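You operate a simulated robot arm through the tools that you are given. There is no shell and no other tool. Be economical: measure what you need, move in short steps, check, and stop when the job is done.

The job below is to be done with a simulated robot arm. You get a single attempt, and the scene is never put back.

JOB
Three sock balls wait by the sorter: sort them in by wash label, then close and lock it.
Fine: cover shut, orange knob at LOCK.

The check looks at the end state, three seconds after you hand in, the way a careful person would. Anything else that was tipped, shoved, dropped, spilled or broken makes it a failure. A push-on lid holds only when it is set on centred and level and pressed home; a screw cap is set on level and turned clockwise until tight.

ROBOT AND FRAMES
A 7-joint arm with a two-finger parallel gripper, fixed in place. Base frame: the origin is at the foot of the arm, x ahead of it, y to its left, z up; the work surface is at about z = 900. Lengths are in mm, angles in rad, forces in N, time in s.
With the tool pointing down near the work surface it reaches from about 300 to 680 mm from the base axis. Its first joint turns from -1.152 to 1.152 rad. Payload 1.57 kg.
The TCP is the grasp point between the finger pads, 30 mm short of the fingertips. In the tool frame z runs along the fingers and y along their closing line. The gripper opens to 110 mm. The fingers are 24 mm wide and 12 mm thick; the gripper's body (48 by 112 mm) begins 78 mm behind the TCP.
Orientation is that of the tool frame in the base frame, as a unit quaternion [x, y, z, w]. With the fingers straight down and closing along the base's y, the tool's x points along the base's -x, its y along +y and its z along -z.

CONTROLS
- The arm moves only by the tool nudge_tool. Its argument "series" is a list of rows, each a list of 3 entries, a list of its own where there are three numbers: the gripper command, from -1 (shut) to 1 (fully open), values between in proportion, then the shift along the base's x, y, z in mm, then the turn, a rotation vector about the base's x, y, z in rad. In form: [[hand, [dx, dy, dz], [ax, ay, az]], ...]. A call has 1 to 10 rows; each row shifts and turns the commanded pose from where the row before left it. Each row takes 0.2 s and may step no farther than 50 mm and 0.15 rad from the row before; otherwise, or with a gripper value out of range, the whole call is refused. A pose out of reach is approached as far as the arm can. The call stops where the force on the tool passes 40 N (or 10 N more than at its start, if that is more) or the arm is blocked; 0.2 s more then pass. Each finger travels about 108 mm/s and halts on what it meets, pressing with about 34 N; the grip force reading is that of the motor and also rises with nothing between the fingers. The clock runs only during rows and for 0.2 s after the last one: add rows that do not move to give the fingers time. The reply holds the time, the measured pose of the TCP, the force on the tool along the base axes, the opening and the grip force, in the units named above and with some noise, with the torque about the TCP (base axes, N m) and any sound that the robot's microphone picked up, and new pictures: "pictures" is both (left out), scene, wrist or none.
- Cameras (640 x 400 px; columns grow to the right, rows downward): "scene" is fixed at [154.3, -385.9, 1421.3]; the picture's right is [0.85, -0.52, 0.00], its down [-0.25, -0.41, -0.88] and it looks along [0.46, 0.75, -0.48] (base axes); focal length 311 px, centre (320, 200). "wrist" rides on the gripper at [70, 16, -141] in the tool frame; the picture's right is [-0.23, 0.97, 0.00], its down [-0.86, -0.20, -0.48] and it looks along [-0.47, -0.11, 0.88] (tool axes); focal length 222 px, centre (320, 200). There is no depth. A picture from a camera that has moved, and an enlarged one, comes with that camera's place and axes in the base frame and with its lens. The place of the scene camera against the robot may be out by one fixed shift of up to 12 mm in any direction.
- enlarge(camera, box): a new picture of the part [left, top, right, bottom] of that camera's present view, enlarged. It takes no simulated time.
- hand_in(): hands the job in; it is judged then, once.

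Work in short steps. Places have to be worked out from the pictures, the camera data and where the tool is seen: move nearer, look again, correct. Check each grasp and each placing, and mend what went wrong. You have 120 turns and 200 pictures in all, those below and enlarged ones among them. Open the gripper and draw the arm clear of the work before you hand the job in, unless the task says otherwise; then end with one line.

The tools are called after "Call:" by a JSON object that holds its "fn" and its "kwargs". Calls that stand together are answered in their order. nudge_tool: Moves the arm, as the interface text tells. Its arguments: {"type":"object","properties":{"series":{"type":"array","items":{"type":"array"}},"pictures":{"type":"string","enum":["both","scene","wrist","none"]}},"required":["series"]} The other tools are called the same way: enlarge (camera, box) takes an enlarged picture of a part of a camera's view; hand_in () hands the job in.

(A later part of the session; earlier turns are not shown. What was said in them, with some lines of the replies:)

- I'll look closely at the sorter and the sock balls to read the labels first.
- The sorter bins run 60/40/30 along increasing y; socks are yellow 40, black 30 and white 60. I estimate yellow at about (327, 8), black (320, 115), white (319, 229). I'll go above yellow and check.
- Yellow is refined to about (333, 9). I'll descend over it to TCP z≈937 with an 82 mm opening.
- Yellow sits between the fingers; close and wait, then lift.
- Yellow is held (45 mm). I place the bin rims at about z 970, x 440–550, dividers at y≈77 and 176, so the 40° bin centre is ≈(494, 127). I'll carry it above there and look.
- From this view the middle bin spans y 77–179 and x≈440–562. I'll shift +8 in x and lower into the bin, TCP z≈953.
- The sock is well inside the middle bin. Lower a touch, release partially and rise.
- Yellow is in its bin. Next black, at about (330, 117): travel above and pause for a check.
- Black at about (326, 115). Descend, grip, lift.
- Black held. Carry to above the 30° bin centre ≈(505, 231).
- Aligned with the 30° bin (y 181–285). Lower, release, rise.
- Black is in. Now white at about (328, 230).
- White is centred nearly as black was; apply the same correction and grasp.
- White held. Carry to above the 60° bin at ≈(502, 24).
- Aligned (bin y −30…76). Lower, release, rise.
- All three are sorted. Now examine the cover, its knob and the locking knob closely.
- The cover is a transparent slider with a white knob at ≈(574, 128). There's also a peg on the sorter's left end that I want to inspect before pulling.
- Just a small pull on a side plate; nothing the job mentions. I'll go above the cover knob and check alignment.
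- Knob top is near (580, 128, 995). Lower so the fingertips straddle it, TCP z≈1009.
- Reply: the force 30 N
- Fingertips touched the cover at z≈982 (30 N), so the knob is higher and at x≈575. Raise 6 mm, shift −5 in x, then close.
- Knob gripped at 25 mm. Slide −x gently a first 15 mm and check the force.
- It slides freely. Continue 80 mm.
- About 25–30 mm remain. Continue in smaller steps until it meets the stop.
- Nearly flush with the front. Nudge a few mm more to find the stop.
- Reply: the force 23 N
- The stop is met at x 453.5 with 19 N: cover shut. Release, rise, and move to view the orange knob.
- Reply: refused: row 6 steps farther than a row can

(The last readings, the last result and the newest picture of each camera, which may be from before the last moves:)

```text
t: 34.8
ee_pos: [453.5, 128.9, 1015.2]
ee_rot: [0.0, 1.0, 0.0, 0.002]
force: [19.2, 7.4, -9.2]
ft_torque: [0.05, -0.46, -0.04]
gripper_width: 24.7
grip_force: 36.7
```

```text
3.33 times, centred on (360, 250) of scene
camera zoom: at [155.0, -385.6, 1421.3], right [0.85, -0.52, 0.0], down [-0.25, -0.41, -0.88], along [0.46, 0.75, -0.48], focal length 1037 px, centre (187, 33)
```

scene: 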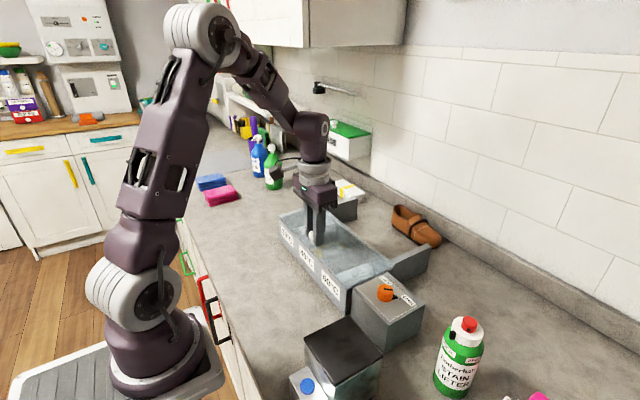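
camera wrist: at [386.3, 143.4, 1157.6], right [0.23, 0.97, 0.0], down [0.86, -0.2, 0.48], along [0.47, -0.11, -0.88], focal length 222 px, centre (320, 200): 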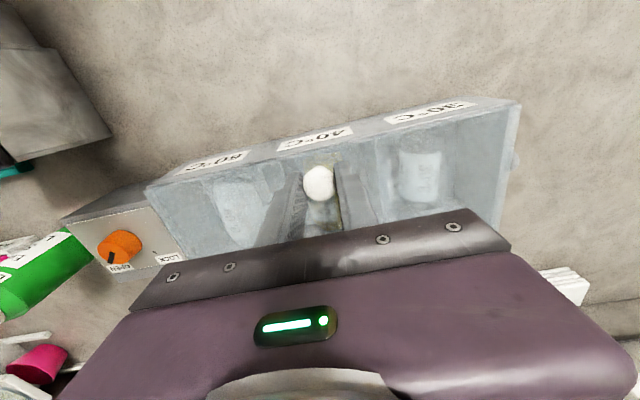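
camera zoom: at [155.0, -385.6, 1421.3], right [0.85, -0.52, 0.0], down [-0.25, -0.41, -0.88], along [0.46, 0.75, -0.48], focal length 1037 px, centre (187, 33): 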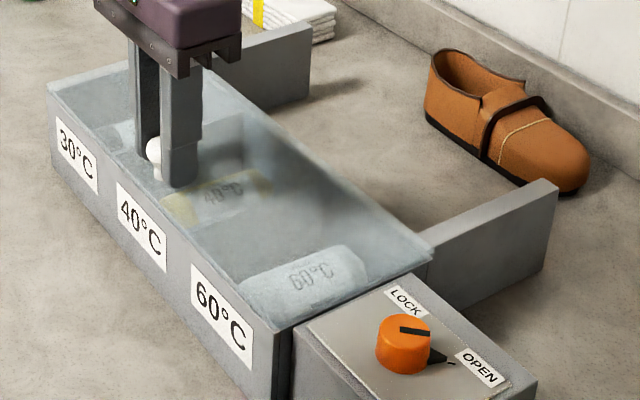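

A row was slightly too long; I'll repeat it with shorter rows.

Call:
{"fn": "nudge_tool", "kwargs": {"series": [[-1, [2, 0, 0], [0, 0, 0]], [0.05, [0, 0, 0], [0, 0, 0]], [0.05, [0, 0, 0], [0, 0, 0]], [0.05, [0, 0, 30], [0, 0, 0]], [0.05, [0, 0, 35], [0, 0, 0]], [0.05, [6, -49, 0], [0, 0, 0]], [0.05, [6, -49, 0], [0, 0, 0]], [0.05, [6, -49, 0], [0, 0, 0]], [0.05, [6, -49, 0], [0, 0, 0]], [0.05, [0, 0, 0], [0, 0, 0]]]}}

Call:
{"fn": "enlarge", "kwargs": {"camera": "wrist", "box": [200, 80, 480, 255]}}

Call:
{"fn": "enlarge", "kwargs": {"camera": "scene", "box": [280, 190, 440, 310]}}

```text
t: 37.0
ee_pos: [478.5, -68.4, 1081.6]
ee_rot: [0.0, 1.0, -0.001, -0.001]
force: [0.5, 0.3, 0.0]
ft_torque: [-0.01, 0.0, -0.02]
gripper_width: 57.8
grip_force: 0.0
camera wrist: at [409.3, -52.7, 1223.4], right [0.23, 0.97, 0.0], down [0.86, -0.2, 0.48], along [0.47, -0.11, -0.88], focal length 222 px, centre (320, 200)
```

scene: 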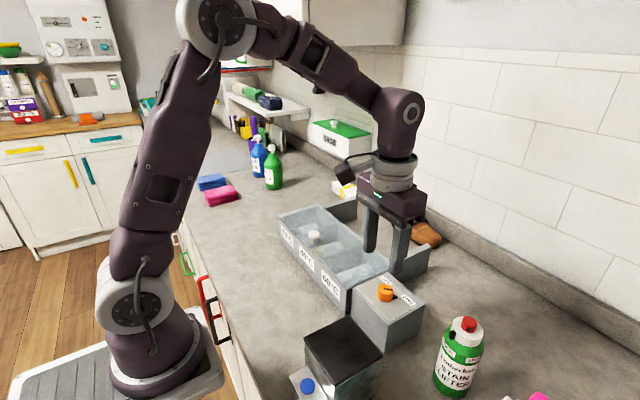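
wrist: 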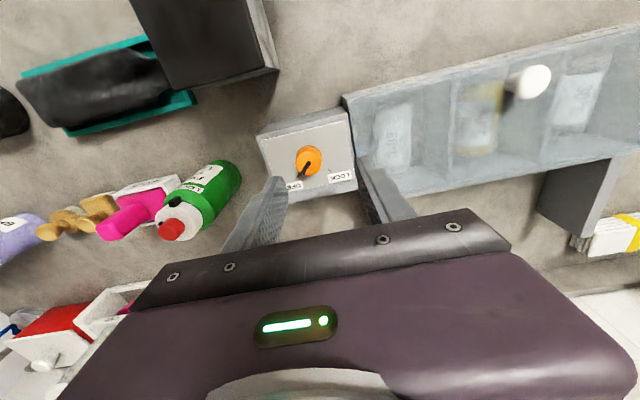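

```text
2.29 times, centred on (340, 168) of wrist
camera zoom: at [409.3, -52.7, 1223.4], right [0.23, 0.97, 0.0], down [0.86, -0.2, 0.48], along [0.47, -0.11, -0.88], focal length 508 px, centre (274, 274)
```

zoom: 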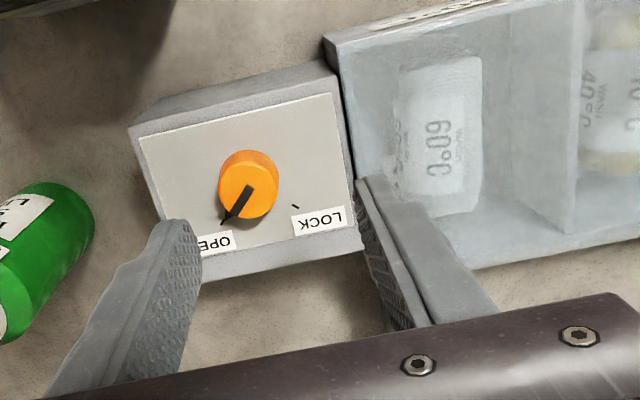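

```text
3.33 times, centred on (360, 250) of scene
camera zoom: at [154.3, -385.9, 1421.3], right [0.85, -0.52, 0.0], down [-0.25, -0.41, -0.88], along [0.46, 0.75, -0.48], focal length 1037 px, centre (187, 33)
```

zoom: 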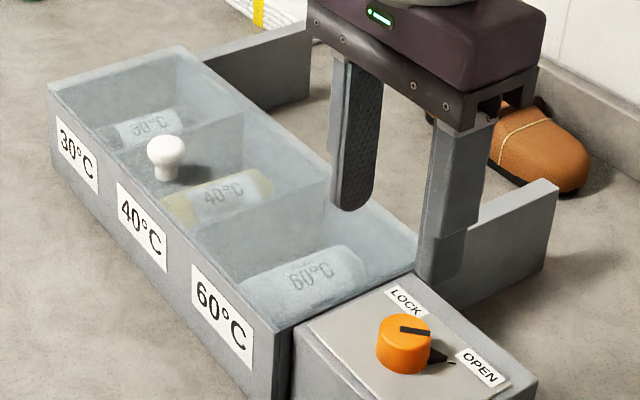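

The cover stays shut. The orange knob axis is ≈(484, −82), top ≈998, pointing to OPEN at about −45°; the LOCK tick is near +40°, so it turns about +z by ≈85°. I'll pre-rotate the tool −45° so the fingers are clear of the pointer and centre over it.

Call:
{"fn": "nudge_tool", "kwargs": {"series": [[0.05, [1, -3, 0], [0, 0, -0.15]], [0.05, [1, -3, 0], [0, 0, -0.15]], [0.05, [1, -3, 0], [0, 0, -0.15]], [0.05, [1, -2.5, 0], [0, 0, -0.15]], [0.05, [1.5, -2, -20], [0, 0, -0.15]], [0.05, [0, 0, -15], [0, 0, 0]], [0.05, [0, 0, 0], [0, 0, 0]]]}}

Call:
{"fn": "enlarge", "kwargs": {"camera": "scene", "box": [320, 220, 440, 320]}}

```text
t: 38.6
ee_pos: [483.3, -82.3, 1045.3]
ee_rot: [0.367, 0.93, 0.0, 0.0]
force: [0.1, -0.9, -0.5]
ft_torque: [0.01, 0.04, 0.01]
gripper_width: 57.6
grip_force: 0.0
camera wrist: at [444.2, -23.3, 1187.6], right [0.83, 0.56, 0.0], down [0.49, -0.73, 0.48], along [0.27, -0.4, -0.88], focal length 222 px, centre (320, 200)
```

scene: 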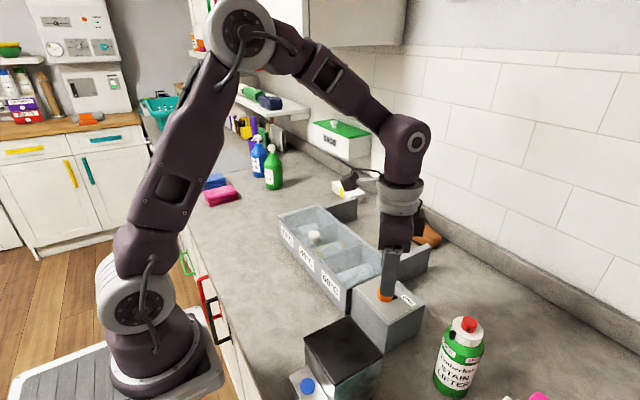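
wrist: 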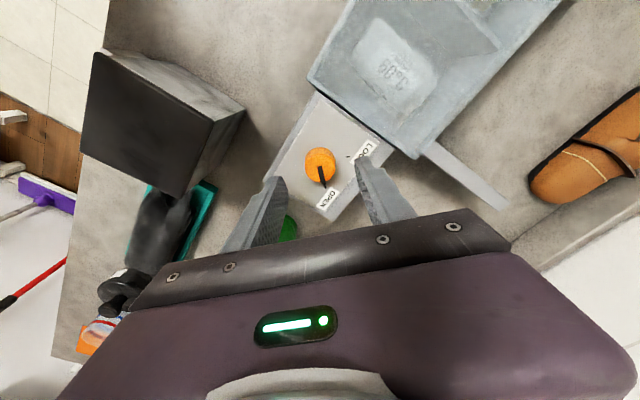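

```text
4.00 times, centred on (380, 270) of scene
camera zoom: at [154.3, -385.9, 1421.3], right [0.85, -0.52, 0.0], down [-0.25, -0.41, -0.88], along [0.46, 0.75, -0.48], focal length 1244 px, centre (80, -80)
```

zoom: 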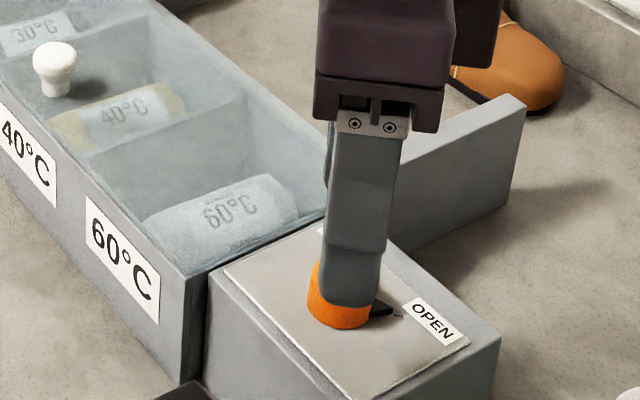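

Knob is at ≈(482, −79). Lower in small steps to TCP ≈1013.

Call:
{"fn": "nudge_tool", "kwargs": {"series": [[0.05, [-1.5, 2.5, -15], [0, 0, 0]], [0.05, [0, 0, -10], [0, 0, 0]], [0.05, [0, 0, -8], [0, 0, 0]], [0.05, [0, 0, 0], [0, 0, 0]]]}}

Call:
{"fn": "enlarge", "kwargs": {"camera": "scene", "box": [320, 220, 440, 320]}}

```text
t: 39.6
ee_pos: [482.2, -80.7, 1012.0]
ee_rot: [0.365, 0.931, 0.0, 0.0]
force: [-0.4, 0.3, 1.1]
ft_torque: [-0.02, 0.03, 0.04]
gripper_width: 57.8
grip_force: 0.0
camera wrist: at [443.0, -21.0, 1154.5], right [0.83, 0.56, 0.0], down [0.49, -0.73, 0.48], along [0.27, -0.4, -0.88], focal length 222 px, centre (320, 200)
```

scene: 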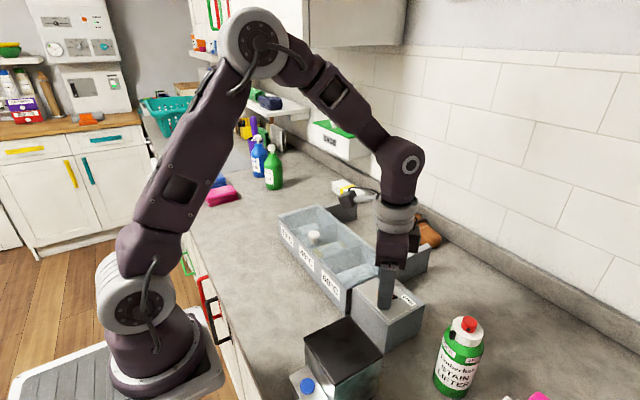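
wrist: 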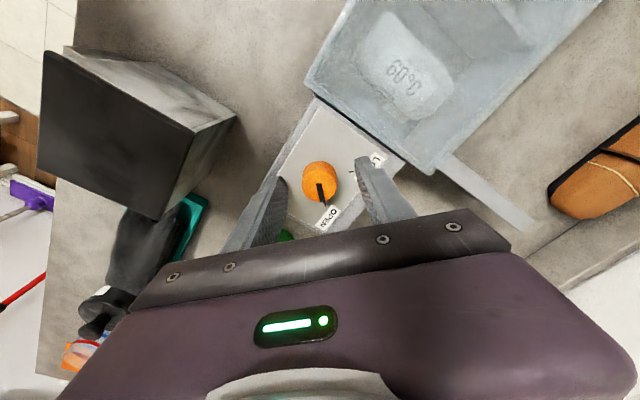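

```text
4.00 times, centred on (380, 270) of scene
camera zoom: at [154.3, -385.9, 1421.3], right [0.85, -0.52, 0.0], down [-0.25, -0.41, -0.88], along [0.46, 0.75, -0.48], focal length 1244 px, centre (80, -80)
```

zoom: 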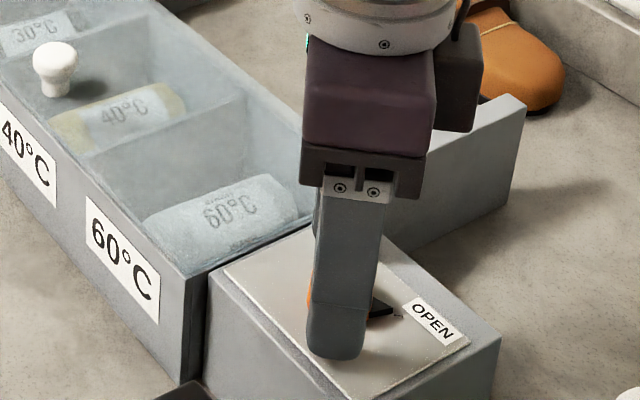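

No contact and the knob is between the fingers. Close on it.

Call:
{"fn": "nudge_tool", "kwargs": {"series": [[0.05, [-0.5, 1.5, 0], [0, 0, 0]], [-1, [0, 0, 0], [0, 0, 0]], [-1, [0, 0, 0], [0, 0, 0]], [-1, [0, 0, 0], [0, 0, 0]]], "pictures": "wrist"}}

```text
t: 40.6
ee_pos: [479.9, -80.8, 1013.2]
ee_rot: [0.367, 0.93, -0.001, 0.0]
force: [-11.3, -14.0, 0.0]
ft_torque: [-0.51, 0.33, -0.03]
gripper_width: 29.0
grip_force: 38.7
camera wrist: at [441.6, -20.4, 1154.5], right [0.83, 0.56, 0.0], down [0.49, -0.73, 0.48], along [0.26, -0.4, -0.88], focal length 222 px, centre (320, 200)
```

wrist: 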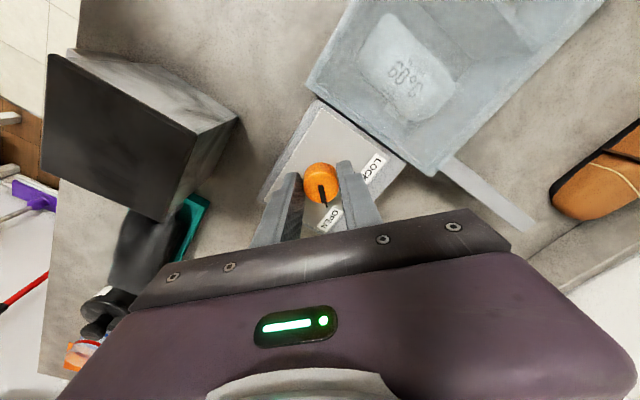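

Gripped at 29 mm with a side load; recentre about (−2, −2) to relieve it.

Call:
{"fn": "nudge_tool", "kwargs": {"series": [[-1, [-1.5, -2, 0], [0, 0, 0]], [-1, [0, 0, 0], [0, 0, 0]]], "pictures": "none"}}

```text
t: 41.2
ee_pos: [480.4, -79.4, 1013.6]
ee_rot: [0.365, 0.931, 0.001, 0.0]
force: [-2.8, -3.7, -2.6]
ft_torque: [0.11, 0.24, -0.05]
gripper_width: 29.1
grip_force: 38.7
```

Load relieved. Turn +0.45 rad about z and check the readings.

Call:
{"fn": "nudge_tool", "kwargs": {"series": [[-1, [-0.5, -0.5, 0], [0, 0, 0]], [-1, [0, 0, 0], [0, 0, 0.15]], [-1, [0, 0, 0], [0, 0, 0.15]], [-1, [0, 0, 0], [0, 0, 0.15]], [-1, [0, 0, 0], [0, 0, 0]]], "pictures": "wrist"}}

```text
t: 42.4
ee_pos: [479.1, -81.4, 1012.3]
ee_rot: [0.148, 0.989, 0.001, 0.001]
force: [4.8, -2.3, 1.6]
ft_torque: [-0.08, -0.2, -0.01]
gripper_width: 28.8
grip_force: 38.8
camera wrist: at [418.1, -45.5, 1154.4], right [0.5, 0.86, 0.0], down [0.76, -0.44, 0.48], along [0.41, -0.24, -0.88], focal length 222 px, centre (320, 200)
```

wrist: 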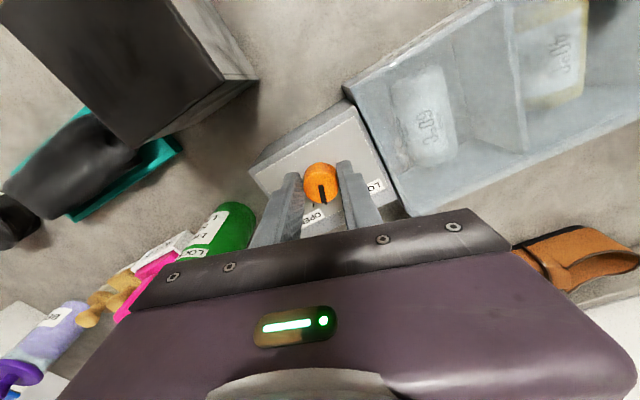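

The knob turns with the tool and little torque. Turn another 0.75 rad and look.

Call:
{"fn": "nudge_tool", "kwargs": {"series": [[-1, [0, 0, 0], [0, 0, 0.15]], [-1, [0, 0, 0], [0, 0, 0.15]], [-1, [0, 0, 0], [0, 0, 0.15]], [-1, [0, 0, 0], [0, 0, 0.15]], [-1, [0, 0, 0], [0, 0, 0.15]], [-1, [0, 0, 0], [0, 0, 0]]]}}

Call:
{"fn": "enlarge", "kwargs": {"camera": "wrist", "box": [240, 100, 400, 240]}}

Call:
{"fn": "enlarge", "kwargs": {"camera": "scene", "box": [320, 220, 440, 320]}}

```text
t: 43.8
ee_pos: [479.4, -83.9, 1013.5]
ee_rot: [-0.224, 0.975, -0.002, 0.0]
force: [8.2, -38.4, -0.1]
ft_torque: [-0.85, -0.56, -0.15]
gripper_width: 29.1
grip_force: 39.2
camera wrist: at [410.3, -99.6, 1154.5], right [-0.22, 0.98, 0.0], down [0.86, 0.19, 0.48], along [0.47, 0.1, -0.88], focal length 222 px, centre (320, 200)
```

scene: 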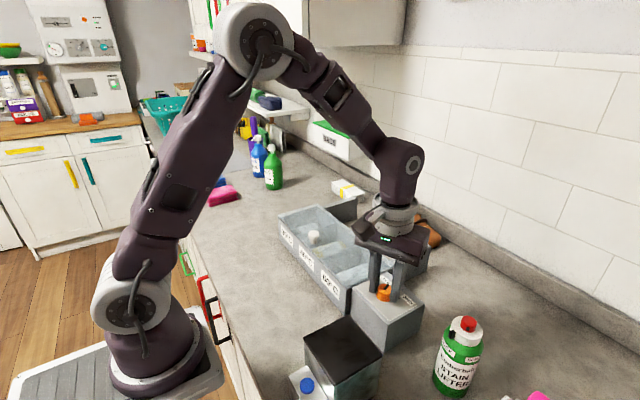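
wrist: 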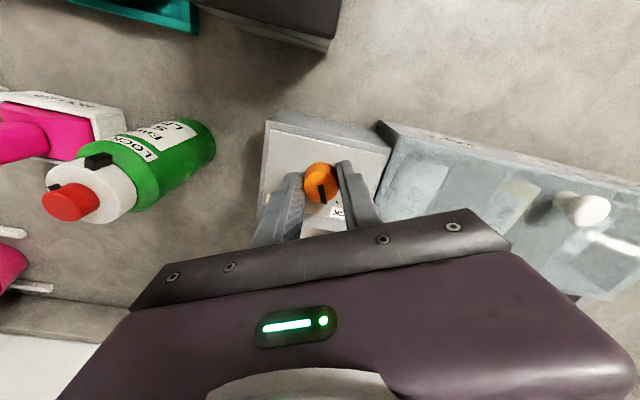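

```text
2.86 times, centred on (320, 170) of wrist
camera zoom: at [410.3, -99.6, 1154.5], right [-0.22, 0.98, 0.0], down [0.86, 0.19, 0.48], along [0.47, 0.1, -0.88], focal length 635 px, centre (320, 286)
```

zoom: 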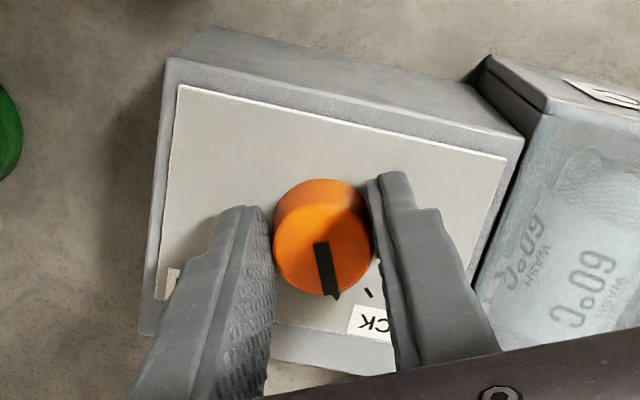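

```text
4.00 times, centred on (380, 270) of scene
camera zoom: at [154.5, -387.0, 1421.0], right [0.85, -0.52, 0.0], down [-0.25, -0.41, -0.88], along [0.46, 0.75, -0.48], focal length 1244 px, centre (80, -80)
```

zoom: 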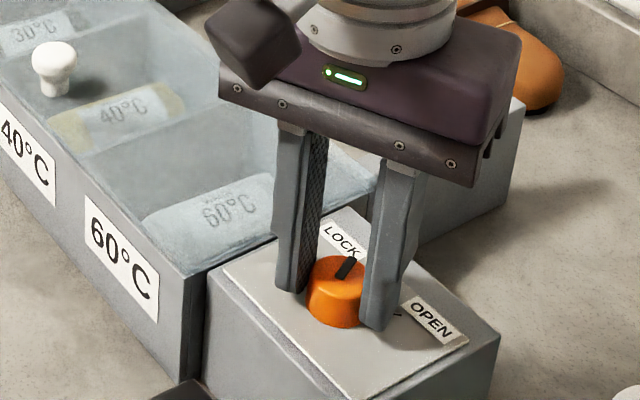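

The side load shows the knob axis is a couple mm off in the unobserved direction (≈(482.5, −83)). Recentre, then turn 0.3 more.

Call:
{"fn": "nudge_tool", "kwargs": {"series": [[-1, [1, -1.2, 0], [0, 0, 0]], [-1, [1, -1.2, 0], [0, 0, 0]], [-1, [0, 0, 0], [0, 0, 0]]], "pictures": "none"}}

```text
t: 44.6
ee_pos: [479.0, -85.6, 1013.2]
ee_rot: [-0.224, 0.975, 0.0, -0.001]
force: [-7.6, -23.9, 21.9]
ft_torque: [-1.04, 0.71, -0.08]
gripper_width: 29.1
grip_force: 38.6
```

Force pattern is odd; look before continuing.

Call:
{"fn": "enlarge", "kwargs": {"camera": "scene", "box": [320, 220, 440, 320]}}

Call:
{"fn": "enlarge", "kwargs": {"camera": "wrist", "box": [240, 100, 400, 240]}}

```text
4.00 times, centred on (380, 270) of scene
camera zoom: at [153.8, -386.4, 1421.2], right [0.85, -0.52, 0.0], down [-0.25, -0.41, -0.88], along [0.46, 0.75, -0.48], focal length 1244 px, centre (80, -80)
```

zoom: 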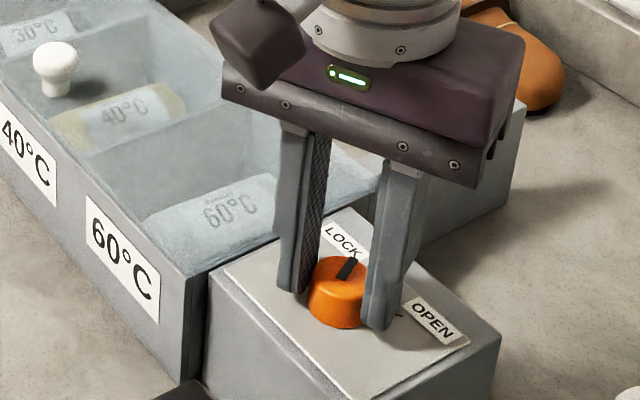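

```text
2.86 times, centred on (320, 170) of wrist
camera zoom: at [411.0, -100.2, 1154.7], right [-0.22, 0.98, 0.0], down [0.86, 0.19, 0.48], along [0.46, 0.1, -0.88], focal length 635 px, centre (320, 286)
```

zoom: 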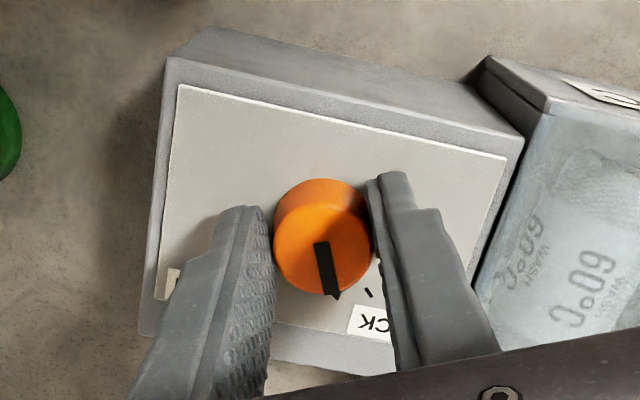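

Knob and box are fine; only a grip offset. Release, let the arm relax, and re-measure.

Call:
{"fn": "nudge_tool", "kwargs": {"series": [[0.05, [0, 0, 0], [0, 0, 0]], [0.05, [0, 0, 0], [0, 0, 0]], [0.05, [0, 0, 0], [0, 0, 0]]], "pictures": "none"}}

Call:
{"fn": "enlarge", "kwargs": {"camera": "wrist", "box": [240, 100, 400, 240]}}

```text
t: 45.4
ee_pos: [481.7, -82.7, 1013.1]
ee_rot: [-0.223, 0.975, 0.001, 0.0]
force: [0.6, 0.2, 0.1]
ft_torque: [0.01, 0.0, -0.01]
gripper_width: 57.9
grip_force: 0.1
```

```text
2.86 times, centred on (320, 170) of wrist
camera zoom: at [411.8, -99.3, 1154.1], right [-0.22, 0.98, 0.0], down [0.86, 0.19, 0.48], along [0.47, 0.11, -0.88], focal length 635 px, centre (320, 286)
```

zoom: 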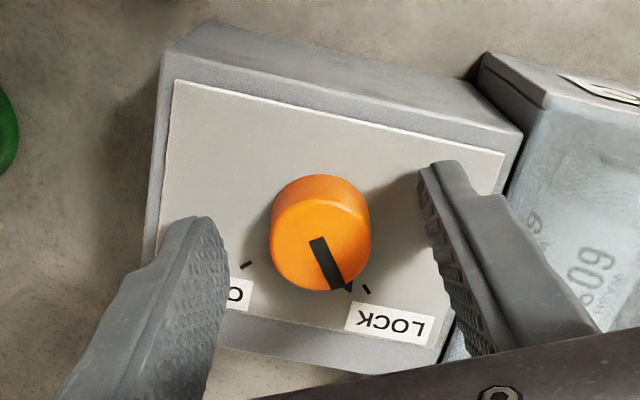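

The knob axis measures (482, −83), matching the tool now. The pointer is at ≈34°, LOCK tick ≈44°. Regrip and check load.

Call:
{"fn": "nudge_tool", "kwargs": {"series": [[-1, [0, -0.3, 0], [0, 0, 0]], [-1, [0, 0, 0], [0, 0, 0]], [-1, [0, 0, 0], [0, 0, 0]]], "pictures": "none"}}

Call:
{"fn": "enlarge", "kwargs": {"camera": "wrist", "box": [240, 100, 400, 240]}}

```text
t: 46.2
ee_pos: [480.2, -84.8, 1013.1]
ee_rot: [-0.223, 0.975, 0.0, 0.0]
force: [1.0, -0.5, -1.0]
ft_torque: [0.08, -0.13, -0.02]
gripper_width: 28.7
grip_force: 38.8
```

```text
2.86 times, centred on (320, 170) of wrist
camera zoom: at [411.9, -99.7, 1154.2], right [-0.22, 0.98, 0.0], down [0.86, 0.19, 0.48], along [0.47, 0.1, -0.88], focal length 635 px, centre (320, 286)
```

zoom: 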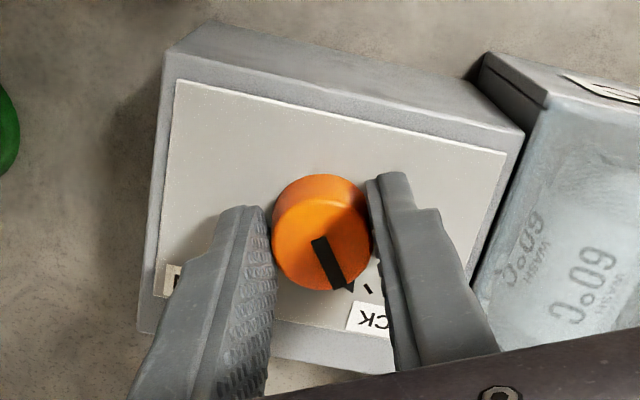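

Force is now negligible and the knob is gripped. Turn +0.2 rad.

Call:
{"fn": "nudge_tool", "kwargs": {"series": [[-1, [0, 0, 0], [0, 0, 0.1]], [-1, [0, 0, 0], [0, 0, 0.1]], [-1, [0, 0, 0], [0, 0, 0]], [-1, [0, 0, 0], [0, 0, 0]]], "pictures": "none"}}

Call:
{"fn": "enlarge", "kwargs": {"camera": "wrist", "box": [240, 100, 400, 240]}}

```text
t: 47.2
ee_pos: [481.6, -83.3, 1012.0]
ee_rot: [-0.319, 0.948, 0.0, -0.001]
force: [-0.1, -4.1, 1.8]
ft_torque: [0.01, -0.23, -0.62]
gripper_width: 28.7
grip_force: 38.6
```

```text
2.86 times, centred on (320, 170) of wrist
camera zoom: at [416.6, -113.6, 1154.2], right [-0.41, 0.91, 0.0], down [0.8, 0.36, 0.48], along [0.44, 0.2, -0.88], focal length 635 px, centre (320, 286)
```

zoom: 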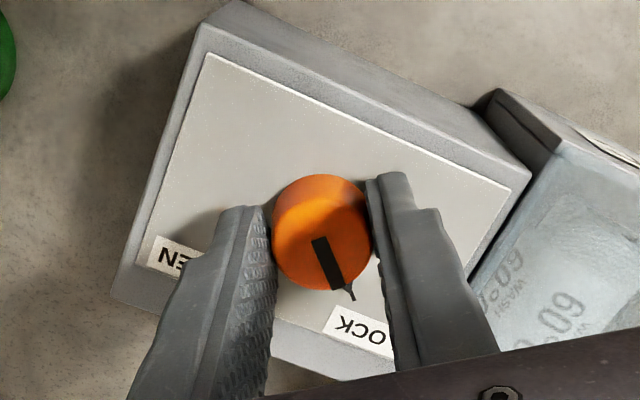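

The pointer meets the LOCK tick and a torque stop is felt (0.6 N m). Release and check.

Call:
{"fn": "nudge_tool", "kwargs": {"series": [[0.05, [0, 0, 0], [0, 0, 0]], [0.05, [0, 0, 0], [0, 0, 0]], [0.05, [0, 0, 30], [0, 0, 0]], [0.05, [0, 0, 40], [0, 0, -0.15]], [0.05, [0, 0, 0], [0, 0, -0.15]], [0.05, [0, 0, 0], [0, 0, -0.15]], [0.05, [0, 0, 0], [0, 0, -0.15]], [0.05, [0, 0, 0], [0, 0, 0]]], "pictures": "none"}}

Call:
{"fn": "enlarge", "kwargs": {"camera": "wrist", "box": [240, 80, 400, 200]}}

Call:
{"fn": "enlarge", "kwargs": {"camera": "scene", "box": [320, 220, 440, 320]}}

```text
t: 49.0
ee_pos: [481.0, -82.7, 1082.2]
ee_rot: [-0.024, 1.0, 0.0, -0.001]
force: [0.2, -0.6, -0.6]
ft_torque: [-0.03, -0.02, 0.01]
gripper_width: 57.8
grip_force: 0.0
```

```text
3.33 times, centred on (320, 140) of wrist
camera zoom: at [411.9, -70.9, 1224.2], right [0.18, 0.98, 0.0], down [0.86, -0.16, 0.48], along [0.47, -0.09, -0.88], focal length 740 px, centre (320, 400)
```

zoom: 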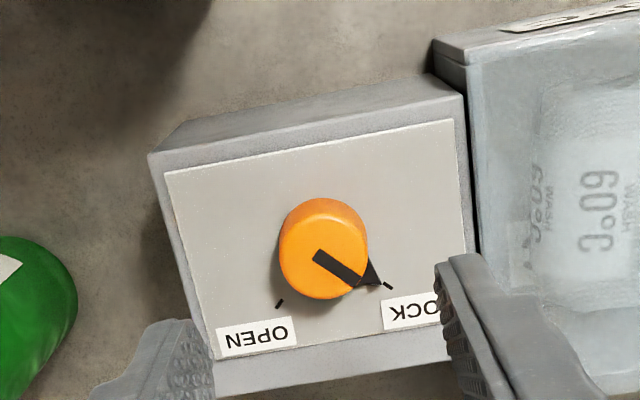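

```text
4.00 times, centred on (380, 270) of scene
camera zoom: at [154.3, -385.9, 1421.3], right [0.85, -0.52, 0.0], down [-0.25, -0.41, -0.88], along [0.46, 0.75, -0.48], focal length 1244 px, centre (80, -80)
```

zoom: 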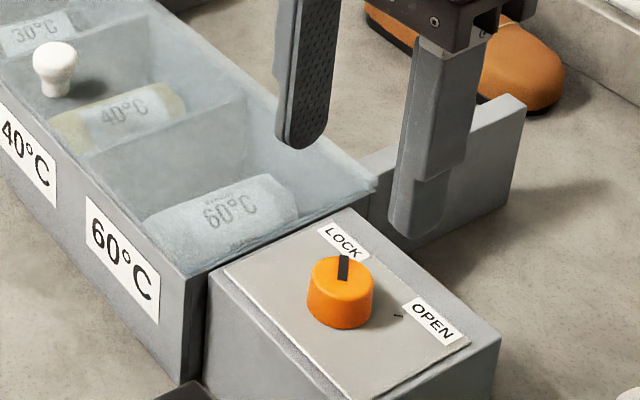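

The knob points at the LOCK tick and the cover is shut. Draw the arm up and clear, with a final check.

Call:
{"fn": "nudge_tool", "kwargs": {"series": [[0.05, [-5, 5, 45], [0, 0, 0]], [0.05, [-15, 10, 45], [0, 0, 0]], [0.05, [-15, 10, 45], [0, 0, 0]], [0.05, [-20, 10, 40], [0, 0, 0]], [0.05, [-20, 10, 20], [0, 0, 0]], [0.05, [0, 0, 0], [0, 0, 0]]]}}

Call:
{"fn": "enlarge", "kwargs": {"camera": "scene", "box": [260, 180, 460, 320]}}

```text
t: 50.4
ee_pos: [406.6, -38.4, 1277.0]
ee_rot: [-0.025, 1.0, 0.0, 0.0]
force: [0.4, 0.6, 0.3]
ft_torque: [0.01, -0.03, 0.0]
gripper_width: 57.7
grip_force: 0.0
camera wrist: at [336.9, -25.8, 1418.6], right [0.18, 0.98, 0.0], down [0.86, -0.16, 0.48], along [0.47, -0.09, -0.88], focal length 222 px, centre (320, 200)
```

scene: 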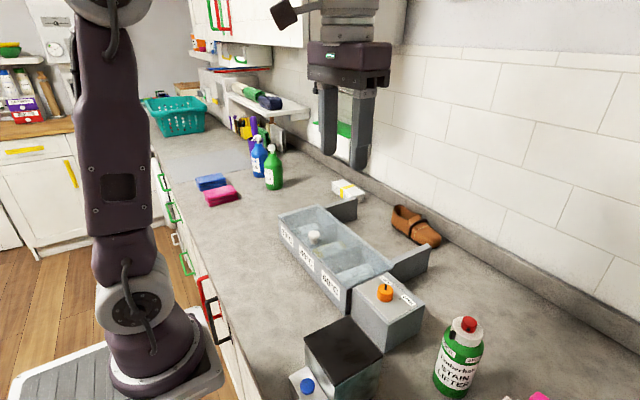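
wrist: 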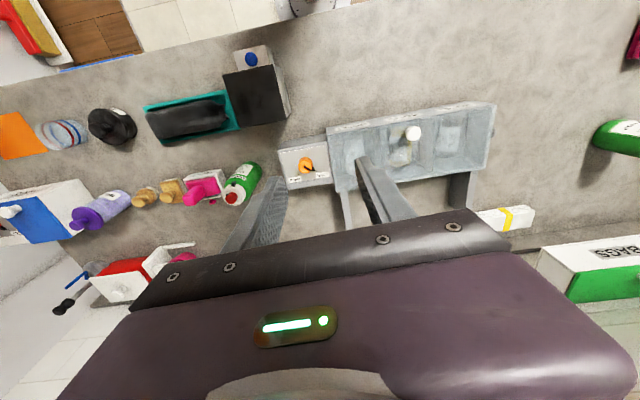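

```text
2.86 times, centred on (360, 250) of scene
camera zoom: at [154.3, -385.9, 1421.3], right [0.85, -0.52, 0.0], down [-0.25, -0.41, -0.88], along [0.46, 0.75, -0.48], focal length 888 px, centre (206, 57)
```

zoom: 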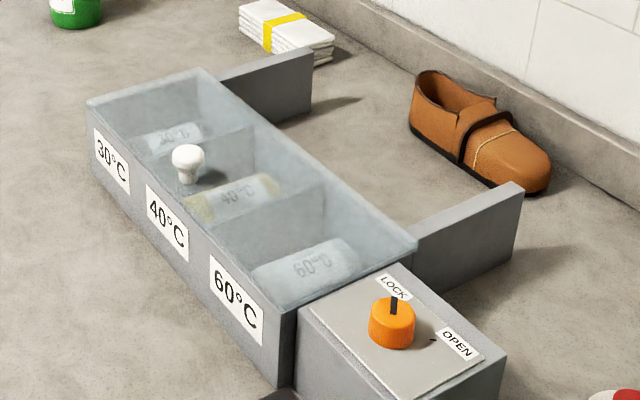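

Everything is in place: socks sorted, cover shut, knob at LOCK, arm clear. Handing in.

Call:
{"fn": "hand_in", "kwargs": {}}

```text
The job is handed in.
```

All three sock balls are in the bins that match their wash labels (30, 40 and 60 °C), the cover is shut, the orange knob points at LOCK, and the arm is clear.
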